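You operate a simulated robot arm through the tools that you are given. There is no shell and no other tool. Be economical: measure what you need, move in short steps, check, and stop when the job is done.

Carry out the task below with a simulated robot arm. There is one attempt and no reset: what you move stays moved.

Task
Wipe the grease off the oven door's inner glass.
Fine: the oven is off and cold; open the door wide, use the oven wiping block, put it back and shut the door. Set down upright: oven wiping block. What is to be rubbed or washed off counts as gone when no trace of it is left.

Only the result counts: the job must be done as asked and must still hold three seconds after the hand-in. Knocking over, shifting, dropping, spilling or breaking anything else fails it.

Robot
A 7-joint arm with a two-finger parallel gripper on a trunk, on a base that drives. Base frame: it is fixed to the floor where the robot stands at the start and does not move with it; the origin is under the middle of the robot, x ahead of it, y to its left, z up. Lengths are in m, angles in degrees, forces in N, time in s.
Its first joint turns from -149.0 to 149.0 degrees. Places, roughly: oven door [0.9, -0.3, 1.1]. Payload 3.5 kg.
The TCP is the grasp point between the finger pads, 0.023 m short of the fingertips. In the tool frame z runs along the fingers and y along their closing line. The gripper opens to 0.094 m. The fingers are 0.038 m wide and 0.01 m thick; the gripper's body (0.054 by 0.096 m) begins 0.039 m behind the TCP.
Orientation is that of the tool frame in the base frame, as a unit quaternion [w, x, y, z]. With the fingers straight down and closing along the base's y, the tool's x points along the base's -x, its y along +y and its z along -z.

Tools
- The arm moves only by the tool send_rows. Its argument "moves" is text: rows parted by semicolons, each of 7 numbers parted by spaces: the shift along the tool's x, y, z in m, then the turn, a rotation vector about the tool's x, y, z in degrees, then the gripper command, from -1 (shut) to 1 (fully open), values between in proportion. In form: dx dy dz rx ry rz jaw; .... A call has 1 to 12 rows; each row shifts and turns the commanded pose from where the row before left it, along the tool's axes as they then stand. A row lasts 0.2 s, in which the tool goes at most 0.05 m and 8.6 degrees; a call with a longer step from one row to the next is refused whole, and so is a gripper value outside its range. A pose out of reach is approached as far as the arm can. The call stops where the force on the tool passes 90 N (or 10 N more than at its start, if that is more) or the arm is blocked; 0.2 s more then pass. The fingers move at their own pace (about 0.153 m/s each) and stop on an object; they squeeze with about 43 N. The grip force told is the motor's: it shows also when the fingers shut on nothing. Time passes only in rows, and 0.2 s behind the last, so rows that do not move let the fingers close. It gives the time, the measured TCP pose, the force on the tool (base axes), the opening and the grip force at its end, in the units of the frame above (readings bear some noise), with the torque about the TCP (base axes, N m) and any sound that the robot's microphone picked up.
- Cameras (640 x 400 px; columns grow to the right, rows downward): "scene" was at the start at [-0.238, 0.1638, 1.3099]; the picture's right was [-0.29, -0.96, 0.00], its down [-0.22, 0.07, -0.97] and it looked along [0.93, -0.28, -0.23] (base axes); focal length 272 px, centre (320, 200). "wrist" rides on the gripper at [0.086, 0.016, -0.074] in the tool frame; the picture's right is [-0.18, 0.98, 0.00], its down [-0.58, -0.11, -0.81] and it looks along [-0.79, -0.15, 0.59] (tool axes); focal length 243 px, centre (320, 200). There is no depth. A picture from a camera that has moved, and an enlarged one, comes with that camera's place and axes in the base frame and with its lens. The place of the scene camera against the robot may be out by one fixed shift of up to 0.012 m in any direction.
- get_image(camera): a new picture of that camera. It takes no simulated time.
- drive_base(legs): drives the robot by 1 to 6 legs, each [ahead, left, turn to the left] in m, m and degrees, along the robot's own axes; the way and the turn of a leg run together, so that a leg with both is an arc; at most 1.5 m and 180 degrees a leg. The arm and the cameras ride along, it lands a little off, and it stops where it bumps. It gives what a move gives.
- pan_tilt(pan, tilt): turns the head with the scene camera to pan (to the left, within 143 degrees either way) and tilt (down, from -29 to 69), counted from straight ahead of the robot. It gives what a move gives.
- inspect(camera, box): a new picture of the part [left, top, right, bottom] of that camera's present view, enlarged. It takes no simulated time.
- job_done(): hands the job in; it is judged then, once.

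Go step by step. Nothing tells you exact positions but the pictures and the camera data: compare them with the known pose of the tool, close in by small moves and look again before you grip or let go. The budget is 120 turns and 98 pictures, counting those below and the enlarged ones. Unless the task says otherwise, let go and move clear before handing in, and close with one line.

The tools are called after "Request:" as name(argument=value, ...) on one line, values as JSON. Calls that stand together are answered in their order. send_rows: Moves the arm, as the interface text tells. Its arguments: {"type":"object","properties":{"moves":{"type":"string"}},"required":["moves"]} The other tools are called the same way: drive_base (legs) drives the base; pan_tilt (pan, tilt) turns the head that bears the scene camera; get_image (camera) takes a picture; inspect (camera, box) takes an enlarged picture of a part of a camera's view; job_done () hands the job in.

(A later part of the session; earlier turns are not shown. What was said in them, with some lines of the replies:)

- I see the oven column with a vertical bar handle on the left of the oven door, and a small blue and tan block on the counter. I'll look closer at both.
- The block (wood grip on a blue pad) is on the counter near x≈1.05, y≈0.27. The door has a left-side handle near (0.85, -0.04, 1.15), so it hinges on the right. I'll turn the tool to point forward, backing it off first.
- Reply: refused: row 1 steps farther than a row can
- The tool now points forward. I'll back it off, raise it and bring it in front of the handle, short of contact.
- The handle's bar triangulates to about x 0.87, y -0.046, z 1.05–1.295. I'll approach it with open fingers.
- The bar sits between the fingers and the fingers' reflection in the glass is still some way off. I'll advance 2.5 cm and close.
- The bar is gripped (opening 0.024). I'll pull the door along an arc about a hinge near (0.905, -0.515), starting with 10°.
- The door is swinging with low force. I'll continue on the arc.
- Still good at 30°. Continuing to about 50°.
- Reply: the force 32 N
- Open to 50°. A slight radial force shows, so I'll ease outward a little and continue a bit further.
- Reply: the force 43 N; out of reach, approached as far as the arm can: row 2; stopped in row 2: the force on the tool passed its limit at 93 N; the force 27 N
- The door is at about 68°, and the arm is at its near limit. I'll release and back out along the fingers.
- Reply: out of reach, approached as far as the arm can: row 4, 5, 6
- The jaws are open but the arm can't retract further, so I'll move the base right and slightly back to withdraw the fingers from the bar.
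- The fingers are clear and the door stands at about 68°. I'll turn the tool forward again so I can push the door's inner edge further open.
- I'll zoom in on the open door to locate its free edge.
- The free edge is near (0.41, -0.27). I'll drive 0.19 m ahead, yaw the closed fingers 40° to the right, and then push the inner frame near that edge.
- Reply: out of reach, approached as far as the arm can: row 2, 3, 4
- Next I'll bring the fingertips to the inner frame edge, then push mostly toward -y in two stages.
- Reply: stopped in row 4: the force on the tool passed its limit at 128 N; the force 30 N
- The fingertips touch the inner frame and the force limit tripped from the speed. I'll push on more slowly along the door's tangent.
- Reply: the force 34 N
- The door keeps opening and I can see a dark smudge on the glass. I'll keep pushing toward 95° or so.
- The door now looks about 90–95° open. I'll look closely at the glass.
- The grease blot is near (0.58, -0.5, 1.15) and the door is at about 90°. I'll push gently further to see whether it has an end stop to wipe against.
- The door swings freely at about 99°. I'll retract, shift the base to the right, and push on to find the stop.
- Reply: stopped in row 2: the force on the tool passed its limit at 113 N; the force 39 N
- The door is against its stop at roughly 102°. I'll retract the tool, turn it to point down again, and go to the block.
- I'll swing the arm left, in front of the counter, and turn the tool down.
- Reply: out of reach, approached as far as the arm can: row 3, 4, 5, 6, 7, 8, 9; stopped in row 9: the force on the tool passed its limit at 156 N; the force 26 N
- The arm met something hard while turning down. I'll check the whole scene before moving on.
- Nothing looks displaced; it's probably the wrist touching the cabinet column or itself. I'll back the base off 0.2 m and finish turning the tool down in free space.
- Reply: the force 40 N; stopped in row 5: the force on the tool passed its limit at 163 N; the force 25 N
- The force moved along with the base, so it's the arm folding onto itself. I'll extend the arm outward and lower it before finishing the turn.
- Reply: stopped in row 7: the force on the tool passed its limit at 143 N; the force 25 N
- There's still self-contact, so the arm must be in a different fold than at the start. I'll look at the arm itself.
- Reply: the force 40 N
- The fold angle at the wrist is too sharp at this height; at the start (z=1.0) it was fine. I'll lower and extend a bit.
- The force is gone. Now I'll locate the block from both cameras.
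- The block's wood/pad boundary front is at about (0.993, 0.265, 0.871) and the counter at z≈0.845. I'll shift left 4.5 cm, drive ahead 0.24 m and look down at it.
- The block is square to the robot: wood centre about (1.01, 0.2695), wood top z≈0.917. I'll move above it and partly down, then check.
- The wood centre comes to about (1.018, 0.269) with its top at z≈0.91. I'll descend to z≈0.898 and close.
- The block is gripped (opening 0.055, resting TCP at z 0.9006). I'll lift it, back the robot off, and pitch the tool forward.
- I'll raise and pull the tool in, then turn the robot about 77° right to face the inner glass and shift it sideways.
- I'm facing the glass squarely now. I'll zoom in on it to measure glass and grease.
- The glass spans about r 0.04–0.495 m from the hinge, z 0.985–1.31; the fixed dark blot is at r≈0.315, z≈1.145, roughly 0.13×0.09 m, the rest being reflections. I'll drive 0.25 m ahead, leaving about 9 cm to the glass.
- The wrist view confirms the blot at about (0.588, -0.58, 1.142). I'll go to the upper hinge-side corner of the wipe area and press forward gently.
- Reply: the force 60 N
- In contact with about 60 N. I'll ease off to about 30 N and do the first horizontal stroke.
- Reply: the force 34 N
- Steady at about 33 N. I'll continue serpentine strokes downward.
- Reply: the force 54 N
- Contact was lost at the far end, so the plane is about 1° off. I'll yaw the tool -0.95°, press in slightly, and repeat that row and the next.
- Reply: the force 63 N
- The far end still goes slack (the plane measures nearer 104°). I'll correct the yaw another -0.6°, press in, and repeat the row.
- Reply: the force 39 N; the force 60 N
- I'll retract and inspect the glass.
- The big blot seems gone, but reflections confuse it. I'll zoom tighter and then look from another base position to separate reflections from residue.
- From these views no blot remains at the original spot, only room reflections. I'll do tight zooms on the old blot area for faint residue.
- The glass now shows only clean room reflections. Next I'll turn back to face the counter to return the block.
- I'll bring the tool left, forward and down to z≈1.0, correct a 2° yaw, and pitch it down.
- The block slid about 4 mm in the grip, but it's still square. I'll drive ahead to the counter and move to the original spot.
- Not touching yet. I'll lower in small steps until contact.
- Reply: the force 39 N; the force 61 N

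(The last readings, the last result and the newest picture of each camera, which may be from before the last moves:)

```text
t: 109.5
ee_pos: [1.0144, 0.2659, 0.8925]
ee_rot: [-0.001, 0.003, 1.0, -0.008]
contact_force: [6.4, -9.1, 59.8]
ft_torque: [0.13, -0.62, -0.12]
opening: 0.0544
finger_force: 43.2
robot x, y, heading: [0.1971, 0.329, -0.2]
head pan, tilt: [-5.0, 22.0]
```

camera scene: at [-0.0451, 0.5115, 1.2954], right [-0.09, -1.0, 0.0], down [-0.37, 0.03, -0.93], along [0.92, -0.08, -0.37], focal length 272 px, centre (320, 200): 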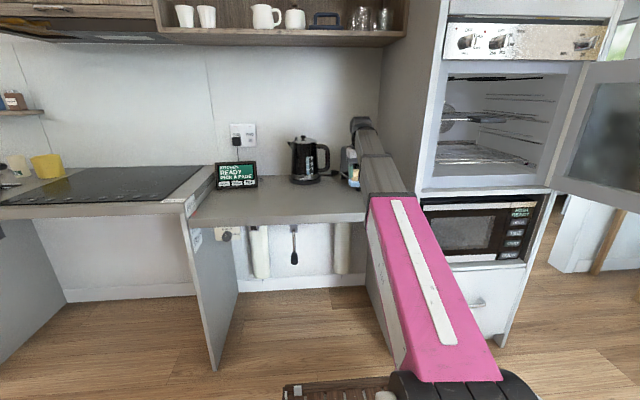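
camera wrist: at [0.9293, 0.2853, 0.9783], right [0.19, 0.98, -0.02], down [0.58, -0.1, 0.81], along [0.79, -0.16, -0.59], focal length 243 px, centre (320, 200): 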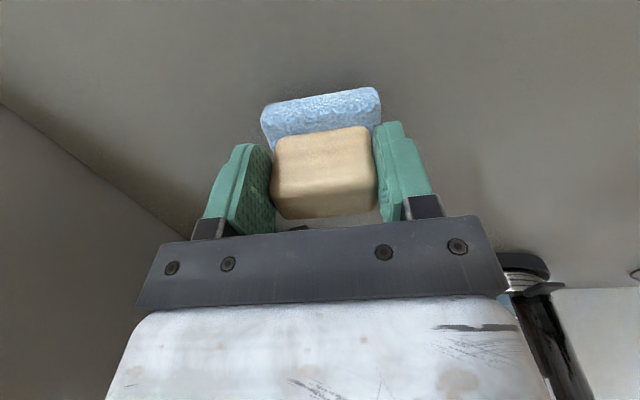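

Contact with the counter is firm. I'll ease up slightly, release, and lift straight away.

Request:
send_rows(moves="0 0 -0.003 0 0 0 -1; 0 0 0 0 0 0 0.4; 0 0 0 0 0 0 0.8; 0 0 0 0 0 0 1; 0 0 0 0 0 0 1; 0 0 -0.03 0 0 0 1; 0 0 -0.035 0 0 0 1; 0 0 -0.035 0 0 0 1; 0 0 0 0 0 0 1")

Request:
get_image(camera="wrist")

```text
t: 111.5
ee_pos: [1.016, 0.2688, 0.9943]
ee_rot: [-0.002, 0.002, 1.0, -0.008]
contact_force: [-1.7, 0.0, 0.1]
ft_torque: [0.0, 0.01, 0.01]
opening: 0.0939
finger_force: 0.1
robot x, y, heading: [0.1869, 0.3247, -0.1]
head pan, tilt: [-5.0, 22.0]
```

```text
29 pictures are left
camera wrist: at [0.9301, 0.2871, 1.0697], right [0.19, 0.98, -0.02], down [0.58, -0.1, 0.81], along [0.79, -0.16, -0.59], focal length 243 px, centre (320, 200)
```

wrist: 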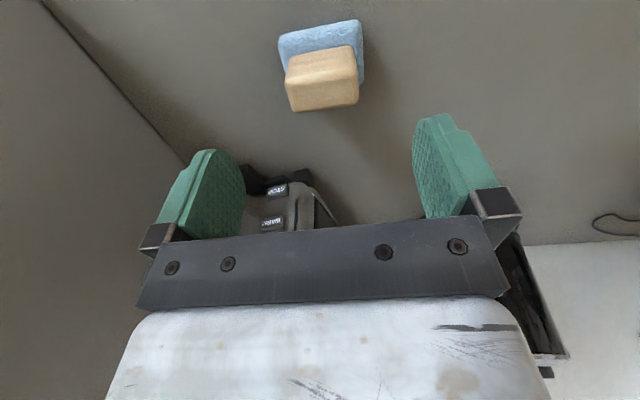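

The block stands upright at its place. I'll back off and pitch the tool forward again, then check the floor space for going round to the door's outer side.

Request:
drive_base(legs=[[-0.4, 0, 0]])

Request:
send_rows(moves="0 0 0 0 -8.2 0 -1; 0 0 0 0 -8.2 0 -1; 0 0 0 0 -8.2 0 -1; 0 0 0 0 -8.2 0 -1; 0 0 0 0 -8.2 0 -1; 0 0 0 0 -8.2 0 -1; 0 0 0 0 -8.2 0 -1; 0 0 0 0 -8.2 0 -1; 0 0 0 0 -8.2 0 -1; 0 0 0 0 -8.2 0 -1; 0 0 0 0 -8 0 -1; 0 0 0 0 0 0 -1")

Request:
send_rows(moves="-0.03 0 -0.038 0 0 0 -1; -0.03 0 -0.038 0 0 0 -1; -0.03 0 -0.038 0 0 0 -1; -0.03 0 -0.038 0 0 0 -1; -0.03 0 -0.03 0 0 0 -1; 0 0 0 0 0 0 -1")

Request:
inspect(camera="scene", box=[220, 110, 420, 230])

Request:
pan_tilt(pan=-140, tilt=30)

Request:
get_image(camera="scene")

```text
t: 113.9
ee_pos: [0.6275, 0.2693, 0.9942]
ee_rot: [-0.002, 0.001, 1.0, -0.007]
contact_force: [0.4, -0.5, -0.3]
ft_torque: [-0.02, -0.02, 0.02]
opening: 0.0938
finger_force: 0.1
robot x, y, heading: [-0.1996, 0.3283, -0.3]
head pan, tilt: [-5.0, 22.0]
```

```text
t: 116.5
ee_pos: [0.6278, 0.2693, 0.9948]
ee_rot: [0.706, -0.004, 0.708, -0.006]
contact_force: [-0.3, -0.2, -0.8]
ft_torque: [0.01, -0.01, 0.01]
opening: 0.0
finger_force: 42.0
robot x, y, heading: [-0.1986, 0.3306, 0.0]
head pan, tilt: [-5.0, 22.0]
```

```text
t: 117.9
ee_pos: [0.4454, 0.2714, 1.1452]
ee_rot: [0.705, -0.005, 0.709, -0.007]
contact_force: [0.1, -0.2, -0.5]
ft_torque: [0.0, -0.02, -0.02]
opening: 0.0002
finger_force: 42.3
robot x, y, heading: [-0.1969, 0.3288, -0.1]
head pan, tilt: [-5.0, 22.0]
```

```text
3.20 times, centred on (320, 170) of scene
camera zoom: at [-0.4351, 0.5115, 1.2954], right [-0.09, -1.0, 0.0], down [-0.37, 0.03, -0.93], along [0.92, -0.08, -0.37], focal length 870 px, centre (320, 296)
```

zoom: 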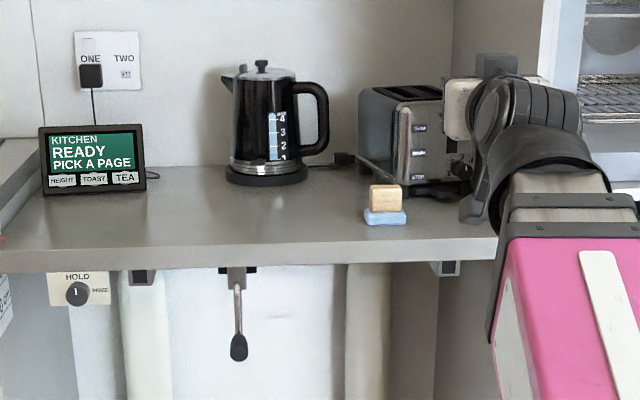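

```text
t: 120.1
ee_pos: [0.446, 0.2724, 1.1469]
ee_rot: [0.705, -0.005, 0.709, -0.007]
contact_force: [-0.3, 0.0, -0.2]
ft_torque: [-0.01, -0.04, 0.0]
opening: 0.0
finger_force: 42.1
robot x, y, heading: [-0.198, 0.3293, -0.0]
head pan, tilt: [-140.0, 30.0]
```

```text
27 pictures are left
camera scene: at [-0.5968, 0.4615, 1.2825], right [-0.64, 0.77, 0.0], down [0.38, 0.32, -0.87], along [-0.66, -0.56, -0.5], focal length 272 px, centre (320, 200)
```

scene: 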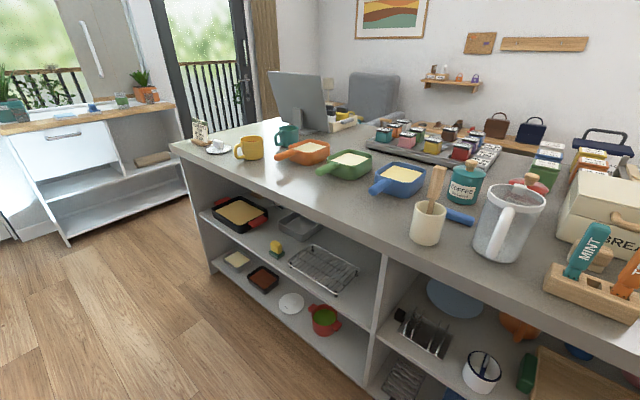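

There's an island behind with its edge near x≈-1.0, so backing to x≈-0.37 is safe. I'll go round the door's free end to its outer side.

Request:
pan_tilt(pan=-10, tilt=13)

Request:
drive_base(legs=[[-0.17, 0, 0], [0, -0.6, 0]])

Request:
get_image(camera="scene")

```text
t: 122.2
ee_pos: [0.4451, 0.2719, 1.1454]
ee_rot: [0.705, -0.005, 0.709, -0.006]
contact_force: [0.1, 0.1, -0.2]
ft_torque: [0.0, 0.05, -0.02]
opening: 0.0002
finger_force: 42.5
robot x, y, heading: [-0.2007, 0.3259, -0.0]
head pan, tilt: [-10.0, 13.0]
```

```text
t: 126.6
ee_pos: [0.2773, -0.3214, 1.1459]
ee_rot: [0.705, -0.006, 0.709, -0.005]
contact_force: [0.0, 0.3, -0.4]
ft_torque: [0.01, 0.01, 0.01]
opening: 0.0
finger_force: 42.4
robot x, y, heading: [-0.3728, -0.2676, 0.1]
head pan, tilt: [-10.0, 13.0]
```

```text
26 pictures are left
camera scene: at [-0.6048, -0.0913, 1.31], right [-0.17, -0.99, 0.0], down [-0.22, 0.04, -0.97], along [0.96, -0.17, -0.22], focal length 272 px, centre (320, 200)
```

scene: 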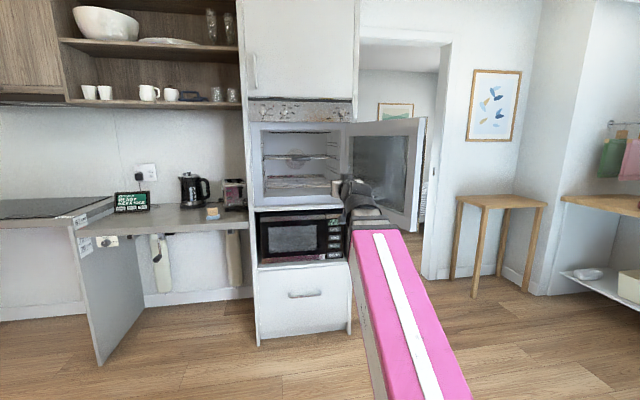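

Request:
drive_base(legs=[[0, -0.5, 0]])

Request:
pan_tilt(pan=10, tilt=13)

Request:
get_image(camera="scene")

```text
t: 129.6
ee_pos: [0.2774, -0.8332, 1.1458]
ee_rot: [0.705, -0.005, 0.709, -0.006]
contact_force: [-0.3, -0.3, -0.2]
ft_torque: [0.01, -0.04, 0.01]
opening: 0.0
finger_force: 42.8
robot x, y, heading: [-0.3665, -0.7774, 0.2]
head pan, tilt: [-10.0, 13.0]
```

```text
t: 130.4
ee_pos: [0.277, -0.8312, 1.1455]
ee_rot: [0.706, -0.005, 0.709, -0.005]
contact_force: [-0.3, -0.7, 0.8]
ft_torque: [0.01, 0.03, 0.02]
opening: 0.0001
finger_force: 42.6
robot x, y, heading: [-0.3695, -0.7762, 0.2]
head pan, tilt: [10.0, 13.0]
```

```text
25 pictures are left
camera scene: at [-0.6039, -0.5711, 1.31], right [0.17, -0.98, 0.0], down [-0.22, -0.04, -0.97], along [0.96, 0.17, -0.22], focal length 272 px, centre (320, 200)
```

scene: 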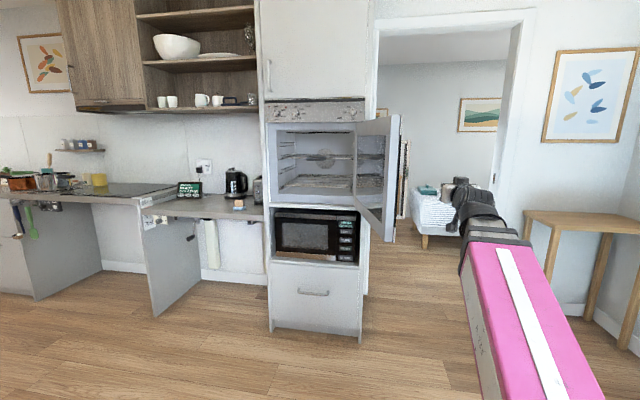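

The door's outer side is accessible. I'll yaw the closed fingers 40° left, lower to z≈0.965 (below the handle, at the bottom frame), and come up near the outer face.

Request:
send_rows(moves="0.035 0 0 -8 0 0 -1; 0.035 0 0 -8 0 0 -1; 0.035 0 0 -8 0 0 -1; 0.035 0 0 -8 0 0 -1; 0.04 0 0 -8 0 0 -1; 0 -0.018 0.046 0 0 0 -1; 0 -0.018 0.046 0 0 0 -1; 0 -0.018 0.046 0 0 0 -1; 0 0 0 0 0 0 -1")

Request:
get_image(camera="wrist")

Request:
inspect(camera="scene", box=[260, 100, 520, 260])

```text
t: 132.4
ee_pos: [0.4187, -0.7878, 0.963]
ee_rot: [0.661, -0.247, 0.668, 0.237]
contact_force: [0.9, 0.0, -0.9]
ft_torque: [0.02, -0.02, -0.01]
opening: 0.0002
finger_force: 42.3
robot x, y, heading: [-0.366, -0.7764, -0.0]
head pan, tilt: [10.0, 13.0]
```

```text
24 pictures are left
camera wrist: at [0.3482, -0.8232, 0.8789], right [-0.63, 0.76, 0.18], down [-0.55, -0.59, 0.59], along [0.55, 0.28, 0.79], focal length 243 px, centre (320, 200)
```

wrist: 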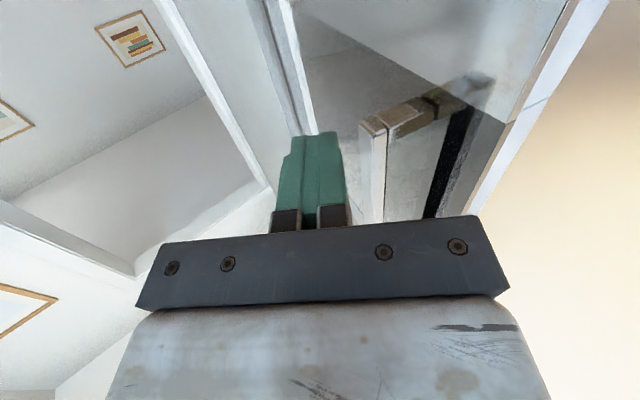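

```text
2.46 times, centred on (390, 180) of scene
camera zoom: at [-0.604, -0.571, 1.31], right [0.18, -0.98, 0.0], down [-0.22, -0.04, -0.97], along [0.96, 0.17, -0.22], focal length 669 px, centre (148, 249)
```

zoom: 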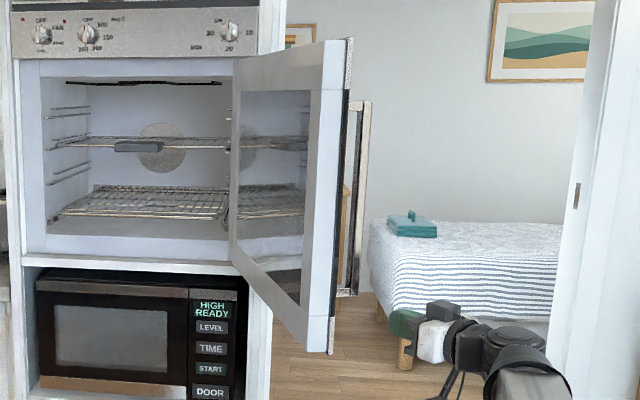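

The fingers are outside the door, below the handle. I'll push along the door's arc slowly.

Request:
send_rows(moves="0 0.0162 0.0315 0 0 0 -1; 0 0.0162 0.0315 0 0 0 -1; 0 0.0162 0.0315 0 0 0 -1; 0 0.01725 0.0104 0 0 0 -1; 0 0.01725 0.0104 0 0 0 -1; 0 0.01725 0.0104 0 0 0 -1; 0 0.01725 0.0104 0 0 0 -1; 0 0.01725 0.0104 0 0 0 -1; 0 0.01725 0.0104 0 0 0 -1; 0 0.01725 0.0104 0 0 0 -1; 0 0.01725 0.0104 0 0 0 -1")

Request:
inspect(camera="scene", box=[260, 100, 520, 260])

```text
t: 134.8
ee_pos: [0.4337, -0.5305, 0.9603]
ee_rot: [0.661, -0.246, 0.668, 0.237]
contact_force: [-0.1, 0.3, -0.8]
ft_torque: [0.03, -0.02, -0.01]
opening: 0.0
finger_force: 42.1
robot x, y, heading: [-0.3674, -0.7767, 0.2]
head pan, tilt: [10.0, 13.0]
```

```text
2.46 times, centred on (390, 180) of scene
camera zoom: at [-0.6039, -0.5709, 1.31], right [0.18, -0.98, 0.0], down [-0.22, -0.04, -0.97], along [0.96, 0.17, -0.22], focal length 669 px, centre (148, 249)
```

zoom: 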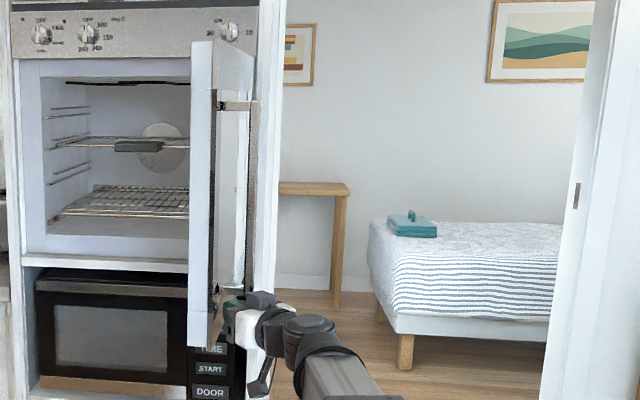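

The door is closing as planned (about 85°). I'll continue the arc.

Request:
send_rows(moves="0 0.0127 0.015 0 0 0 -1; 0 0.0127 0.015 0 0 0 -1; 0 0.0127 0.015 0 0 0 -1; 0 0.0127 0.015 0 0 0 -1; 0 0.0127 0.015 0 0 0 -1; 0 0.0127 0.015 0 0 0 -1; 0 0.0127 0.015 0 0 0 -1; 0 0.0127 0.015 0 0 0 -1")

Request:
send_rows(moves="0 0.0075 0.0183 0 0 0 -1; 0 0.0075 0.0183 0 0 0 -1; 0 0.0075 0.0183 0 0 0 -1; 0 0.0075 0.0183 0 0 0 -1; 0 0.0075 0.0183 0 0 0 -1; 0 0.0075 0.0183 0 0 0 -1")

Request:
get_image(camera="scene")

```text
t: 136.6
ee_pos: [0.4605, -0.376, 0.958]
ee_rot: [0.661, -0.246, 0.668, 0.237]
contact_force: [0.4, 0.3, -0.1]
ft_torque: [0.01, 0.0, -0.03]
opening: 0.0001
finger_force: 42.8
robot x, y, heading: [-0.3659, -0.7755, 0.1]
head pan, tilt: [10.0, 13.0]
```

```text
t: 138.0
ee_pos: [0.5137, -0.2714, 0.9566]
ee_rot: [0.661, -0.247, 0.668, 0.238]
contact_force: [0.1, 0.0, 0.4]
ft_torque: [-0.02, -0.02, 0.04]
opening: 0.0003
finger_force: 42.8
robot x, y, heading: [-0.3679, -0.7784, 0.2]
head pan, tilt: [10.0, 13.0]
```

```text
21 pictures are left
camera scene: at [-0.6039, -0.5709, 1.31], right [0.18, -0.98, 0.0], down [-0.22, -0.04, -0.97], along [0.96, 0.17, -0.23], focal length 272 px, centre (320, 200)
```

scene: 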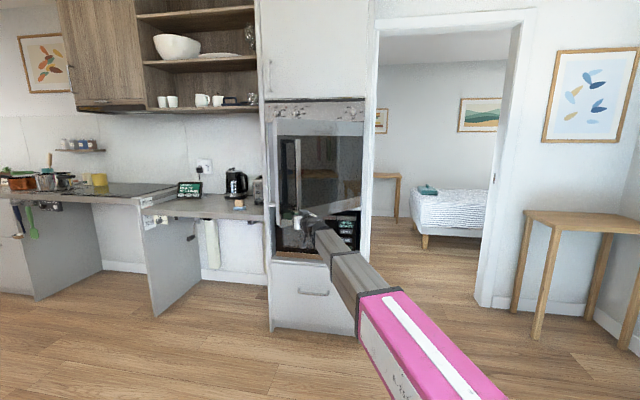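

Force is nil and the door is around 50°. I'll retract the arm toward the robot, then drive closer and to the left for the final push.

Request:
send_rows(moves="0 -0.0168 -0.0465 0 0 0 -1; 0 -0.0168 -0.0465 0 0 0 -1; 0 -0.0168 -0.0465 0 0 0 -1; 0 -0.0168 -0.0465 0 0 0 -1; 0 -0.0168 -0.0465 0 0 0 -1; 0 -0.0168 -0.0465 0 0 0 -1; 0 -0.0168 -0.0465 0 0 0 -1; 0 -0.0168 -0.0465 0 0 0 -1; 0 -0.0168 -0.0465 0 0 0 -1; 0 -0.0168 -0.0465 0 0 0 -1; 0 -0.0168 -0.0465 0 0 0 -1; 0 0 0 0 0 0 -1")

Request:
send_rows(moves="0 0 0 7.5 0 0 -1; 0 0 0 7.5 0 0 -1; 0 0 0 0 0 0 -1")

Request:
get_image(camera="scene")

```text
t: 140.6
ee_pos: [0.2442, -0.7415, 0.962]
ee_rot: [0.661, -0.247, 0.668, 0.237]
contact_force: [0.1, -0.3, 0.9]
ft_torque: [0.02, -0.02, 0.02]
opening: 0.0002
finger_force: 42.1
out of reach, approached as far as the arm can: row 11
robot x, y, heading: [-0.3689, -0.7795, 0.1]
head pan, tilt: [10.0, 13.0]
```

```text
t: 141.4
ee_pos: [0.2726, -0.7447, 0.9667]
ee_rot: [0.688, -0.157, 0.693, 0.148]
contact_force: [0.4, -0.7, -0.1]
ft_torque: [-0.01, 0.01, 0.03]
opening: 0.0
finger_force: 42.8
out of reach, approached as far as the arm can: row 1, 2
robot x, y, heading: [-0.3671, -0.7738, 0.2]
head pan, tilt: [10.0, 13.0]
```

```text
20 pictures are left
camera scene: at [-0.6039, -0.571, 1.31], right [0.18, -0.98, 0.0], down [-0.22, -0.04, -0.97], along [0.96, 0.17, -0.22], focal length 272 px, centre (320, 200)
```

scene: 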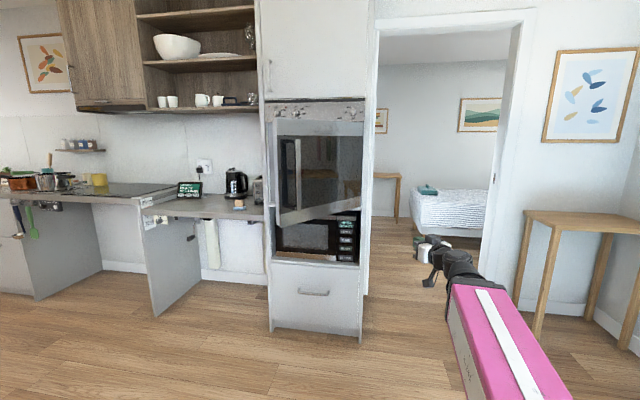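

The door is at about 55°. I'll drive to bring the fingers just off its outer face.

Request:
drive_base(legs=[[0.19, 0.385, 0]])

Request:
get_image(camera="scene")

Request:
get_image(camera="wrist")

```text
t: 144.0
ee_pos: [0.4628, -0.3633, 0.9659]
ee_rot: [0.688, -0.158, 0.693, 0.148]
contact_force: [0.4, -0.3, 0.7]
ft_torque: [0.03, 0.02, 0.01]
opening: 0.0001
finger_force: 42.1
robot x, y, heading: [-0.1757, -0.3992, 0.2]
head pan, tilt: [10.0, 13.0]
```

```text
19 pictures are left
camera scene: at [-0.4136, -0.1913, 1.31], right [0.18, -0.98, 0.0], down [-0.22, -0.04, -0.97], along [0.96, 0.17, -0.22], focal length 272 px, centre (320, 200)
```

scene: 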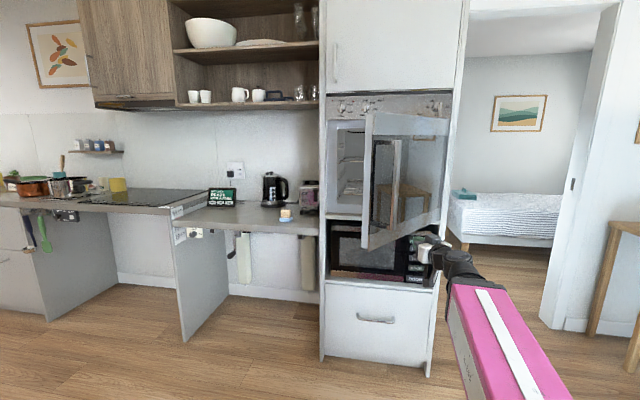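

```text
18 pictures are left
camera wrist: at [0.3869, -0.381, 0.8806], right [-0.42, 0.89, 0.17], down [-0.68, -0.43, 0.59], along [0.6, 0.13, 0.79], focal length 243 px, centre (320, 200)
```

wrist: 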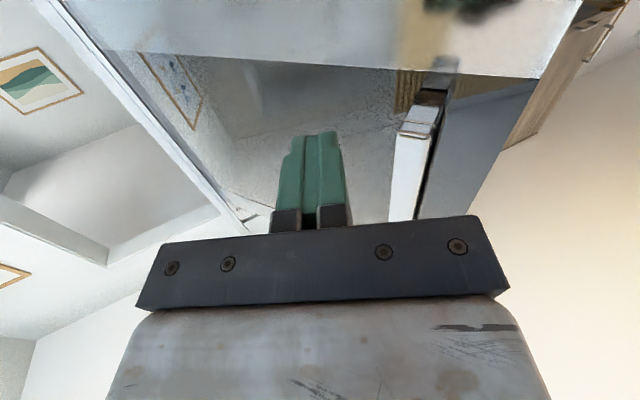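

Request:
send_rows(moves="0 0.015 0.0177 0 0 0 -1; 0 0.015 0.0177 0 0 0 -1; 0 0.015 0.0177 0 0 0 -1; 0 0.0084 0.01785 0 0 0 -1; 0 0.0084 0.01785 0 0 0 -1; 0 0.0084 0.01785 0 0 0 -1; 0 0.0084 0.01785 0 0 0 -1; 0 0.0084 0.01785 0 0 0 -1; 0 0.0084 0.01785 0 0 0 -1; 0 0.0084 0.01785 0 0 0 -1; 0 0.0084 0.01785 0 0 0 -1")

Request:
send_rows(moves="0 0.0026 0.0194 0 0 0 -1; 0 0.0026 0.0194 0 0 0 -1; 0 0.0026 0.0194 0 0 0 -1; 0 0.0026 0.0194 0 0 0 -1; 0 0.0026 0.0194 0 0 0 -1; 0 0.0026 0.0194 0 0 0 -1; 0 0 0 0 0 0 -1")

Request:
get_image(camera="scene")

```text
t: 146.4
ee_pos: [0.5934, -0.18, 0.962]
ee_rot: [0.687, -0.159, 0.693, 0.149]
contact_force: [0.8, 0.3, -1.0]
ft_torque: [0.01, 0.01, 0.01]
opening: 0.0002
finger_force: 42.6
robot x, y, heading: [-0.1777, -0.4, 0.4]
head pan, tilt: [10.0, 13.0]
```

```text
t: 148.0
ee_pos: [0.693, -0.1163, 0.9604]
ee_rot: [0.687, -0.159, 0.693, 0.149]
contact_force: [-0.8, -0.2, 0.3]
ft_torque: [0.01, -0.01, 0.04]
opening: 0.0
finger_force: 42.3
robot x, y, heading: [-0.1797, -0.399, 0.4]
head pan, tilt: [10.0, 13.0]
```

```text
17 pictures are left
camera scene: at [-0.4136, -0.1913, 1.31], right [0.18, -0.98, 0.0], down [-0.22, -0.04, -0.97], along [0.96, 0.17, -0.22], focal length 272 px, centre (320, 200)
```

scene: 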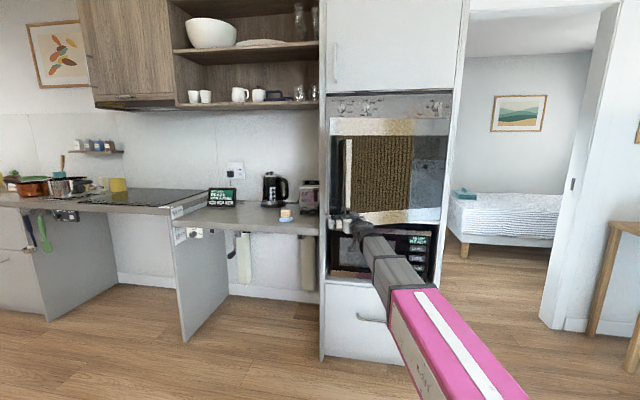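

About 20° remains. I'll retract, drive closer, and finish the push.

Request:
send_rows(moves="0 0 -0.045 0 0 0 -1; 0 0 -0.045 0 0 0 -1; 0 0 -0.045 0 0 0 -1; 0 0 -0.045 0 0 0 -1; 0 0 -0.03 0 0 0 -1; 0 0 0 0 0 0 -1")

Request:
drive_base(legs=[[0.16, 0.12, 0]])

Request:
get_image(camera="scene")

```text
t: 149.4
ee_pos: [0.5015, -0.2031, 0.9636]
ee_rot: [0.687, -0.158, 0.693, 0.149]
contact_force: [0.2, 0.0, 0.7]
ft_torque: [0.03, -0.02, 0.0]
opening: 0.0005
finger_force: 42.3
robot x, y, heading: [-0.1784, -0.4005, 0.1]
head pan, tilt: [10.0, 13.0]
```

```text
t: 151.0
ee_pos: [0.6584, -0.0829, 0.9637]
ee_rot: [0.687, -0.158, 0.693, 0.148]
contact_force: [-1.0, 0.4, -0.2]
ft_torque: [0.01, -0.01, 0.04]
opening: 0.0
finger_force: 42.2
robot x, y, heading: [-0.0257, -0.2743, 0.1]
head pan, tilt: [10.0, 13.0]
```

```text
16 pictures are left
camera scene: at [-0.2578, -0.0675, 1.31], right [0.17, -0.98, 0.0], down [-0.22, -0.04, -0.97], along [0.96, 0.17, -0.22], focal length 272 px, centre (320, 200)
```

scene: 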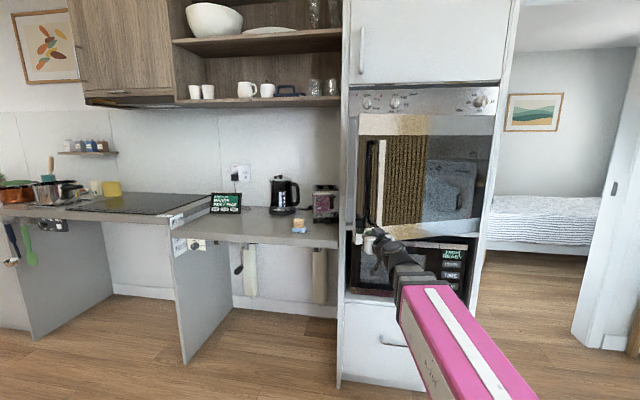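

Request:
send_rows(moves="0 -0.0088 0.0166 0 0 0 -1; 0 -0.0088 0.0166 0 0 0 -1; 0 -0.0088 0.0166 0 0 0 -1; 0 -0.0088 0.0166 0 0 0 -1; 0 -0.0088 0.0166 0 0 0 -1; 0 -0.0088 0.0166 0 0 0 -1; 0 -0.0088 0.0166 0 0 0 -1; 0 -0.0088 0.0166 0 0 0 -1; 0 -0.0088 0.0166 0 0 0 -1; 0 0 0 0 0 0 -1")

Request:
send_rows(moves="0 -0.0042 0.009 0 0 0 -1; 0 -0.0042 0.009 0 0 0 -1; 0 -0.0042 0.009 0 0 0 -1; 0 0 0 0 0 0 -1")

Request:
inspect(camera="scene", box=[320, 80, 520, 260])

```text
t: 153.2
ee_pos: [0.8272, -0.093, 0.9635]
ee_rot: [0.688, -0.157, 0.693, 0.148]
contact_force: [-0.3, 0.1, -0.5]
ft_torque: [-0.03, -0.02, -0.03]
opening: 0.0002
finger_force: 42.5
robot x, y, heading: [-0.021, -0.2744, -0.2]
head pan, tilt: [10.0, 13.0]
```

```text
t: 154.2
ee_pos: [0.857, -0.0939, 0.9633]
ee_rot: [0.688, -0.157, 0.693, 0.148]
contact_force: [-0.2, 1.0, -1.1]
ft_torque: [0.02, -0.03, -0.01]
opening: 0.0002
finger_force: 42.2
robot x, y, heading: [-0.0231, -0.2738, 0.0]
head pan, tilt: [10.0, 13.0]
```

```text
2.22 times, centred on (420, 170) of scene
camera zoom: at [-0.2578, -0.0675, 1.31], right [0.17, -0.98, 0.0], down [-0.22, -0.04, -0.97], along [0.96, 0.17, -0.22], focal length 604 px, centre (98, 267)
```

zoom: 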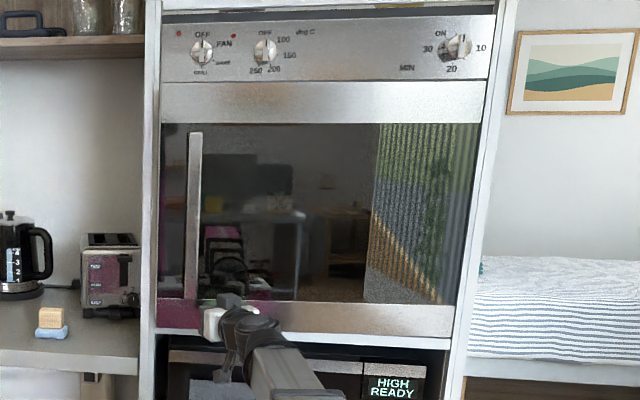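

It's nearly shut. I'll push in small steps until it seats firmly.

Request:
send_rows(moves="0 -0.0021 0.0045 0 0 0 -1; 0 -0.0021 0.0045 0 0 0 -1; 0 -0.0021 0.0045 0 0 0 -1; 0 -0.0021 0.0045 0 0 0 -1; 0 -0.0021 0.0045 0 0 0 -1; 0 -0.0021 0.0045 0 0 0 -1; 0 -0.0021 0.0045 0 0 0 -1; 0 -0.0021 0.0045 0 0 0 -1")

```text
t: 156.0
ee_pos: [0.8923, -0.0934, 0.9623]
ee_rot: [0.688, -0.157, 0.693, 0.147]
contact_force: [-37.4, -10.5, -6.2]
ft_torque: [0.01, -0.07, -0.2]
opening: 0.0
finger_force: 42.6
robot x, y, heading: [-0.0234, -0.2759, 0.0]
head pan, tilt: [10.0, 13.0]
```

Request:
send_rows(moves="0 -0.001 0.002 0 0 0 -1; 0 -0.001 0.002 0 0 0 -1; 0 0 0 0 0 0 -1")

Request:
send_rows(moves="0 0 -0.03 0 0 0 -1; 0 0 -0.045 0 0 0 -1; 0 0 -0.045 0 0 0 -1; 0 0 -0.045 0 0 0 -1; 0 0 -0.045 0 0 0 -1; 0 0 0 0 0 0 -1; 0 0 0 0 0 0 -1; 0 0 0 0 0 0 -1")

Request:
get_image(camera="scene")

Request:
inspect(camera="scene", box=[320, 80, 520, 260])

```text
t: 156.6
ee_pos: [0.8927, -0.0946, 0.9622]
ee_rot: [0.687, -0.159, 0.693, 0.149]
contact_force: [-11.9, -3.2, 11.3]
ft_torque: [0.02, -0.49, -0.04]
opening: 0.0001
finger_force: 42.3
robot x, y, heading: [-0.0225, -0.2738, -0.1]
head pan, tilt: [10.0, 13.0]
stopped in row 3: the force on the tool passed its limit at 96 N (the readings are from after the stop); the commanded pose is now the measured one
```

```text
t: 158.4
ee_pos: [0.7046, -0.1813, 0.9653]
ee_rot: [0.687, -0.159, 0.693, 0.149]
contact_force: [-0.7, -0.1, -1.0]
ft_torque: [0.03, -0.03, 0.0]
opening: 0.0002
finger_force: 42.5
robot x, y, heading: [-0.0239, -0.2766, -0.2]
head pan, tilt: [10.0, 13.0]
```

```text
14 pictures are left
camera scene: at [-0.2588, -0.0677, 1.31], right [0.17, -0.98, 0.0], down [-0.22, -0.04, -0.97], along [0.96, 0.17, -0.22], focal length 272 px, centre (320, 200)
```

scene: 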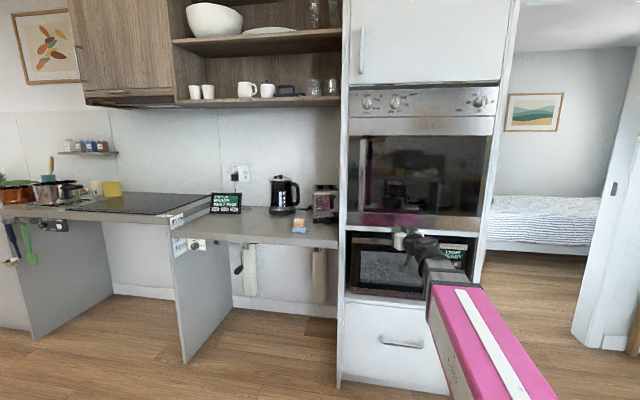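

```text
2.22 times, centred on (420, 170) of scene
camera zoom: at [-0.2588, -0.0677, 1.31], right [0.17, -0.98, 0.0], down [-0.22, -0.04, -0.97], along [0.96, 0.17, -0.22], focal length 604 px, centre (98, 267)
```

zoom: 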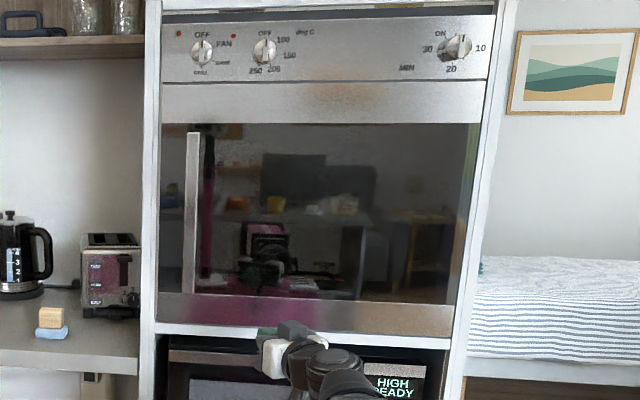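

The door is seated shut and flush with the frame, the block stands upright on the counter, and the arm is clear, so I'm handing in.

Request:
job_done()

```text
The job is handed in.
```

I wiped the grease off the inner glass, put the wiping block back upright on the counter and shut the oven door. After the wipe I looked at the glass from several angles: only room reflections showed, and no trace of the blot.
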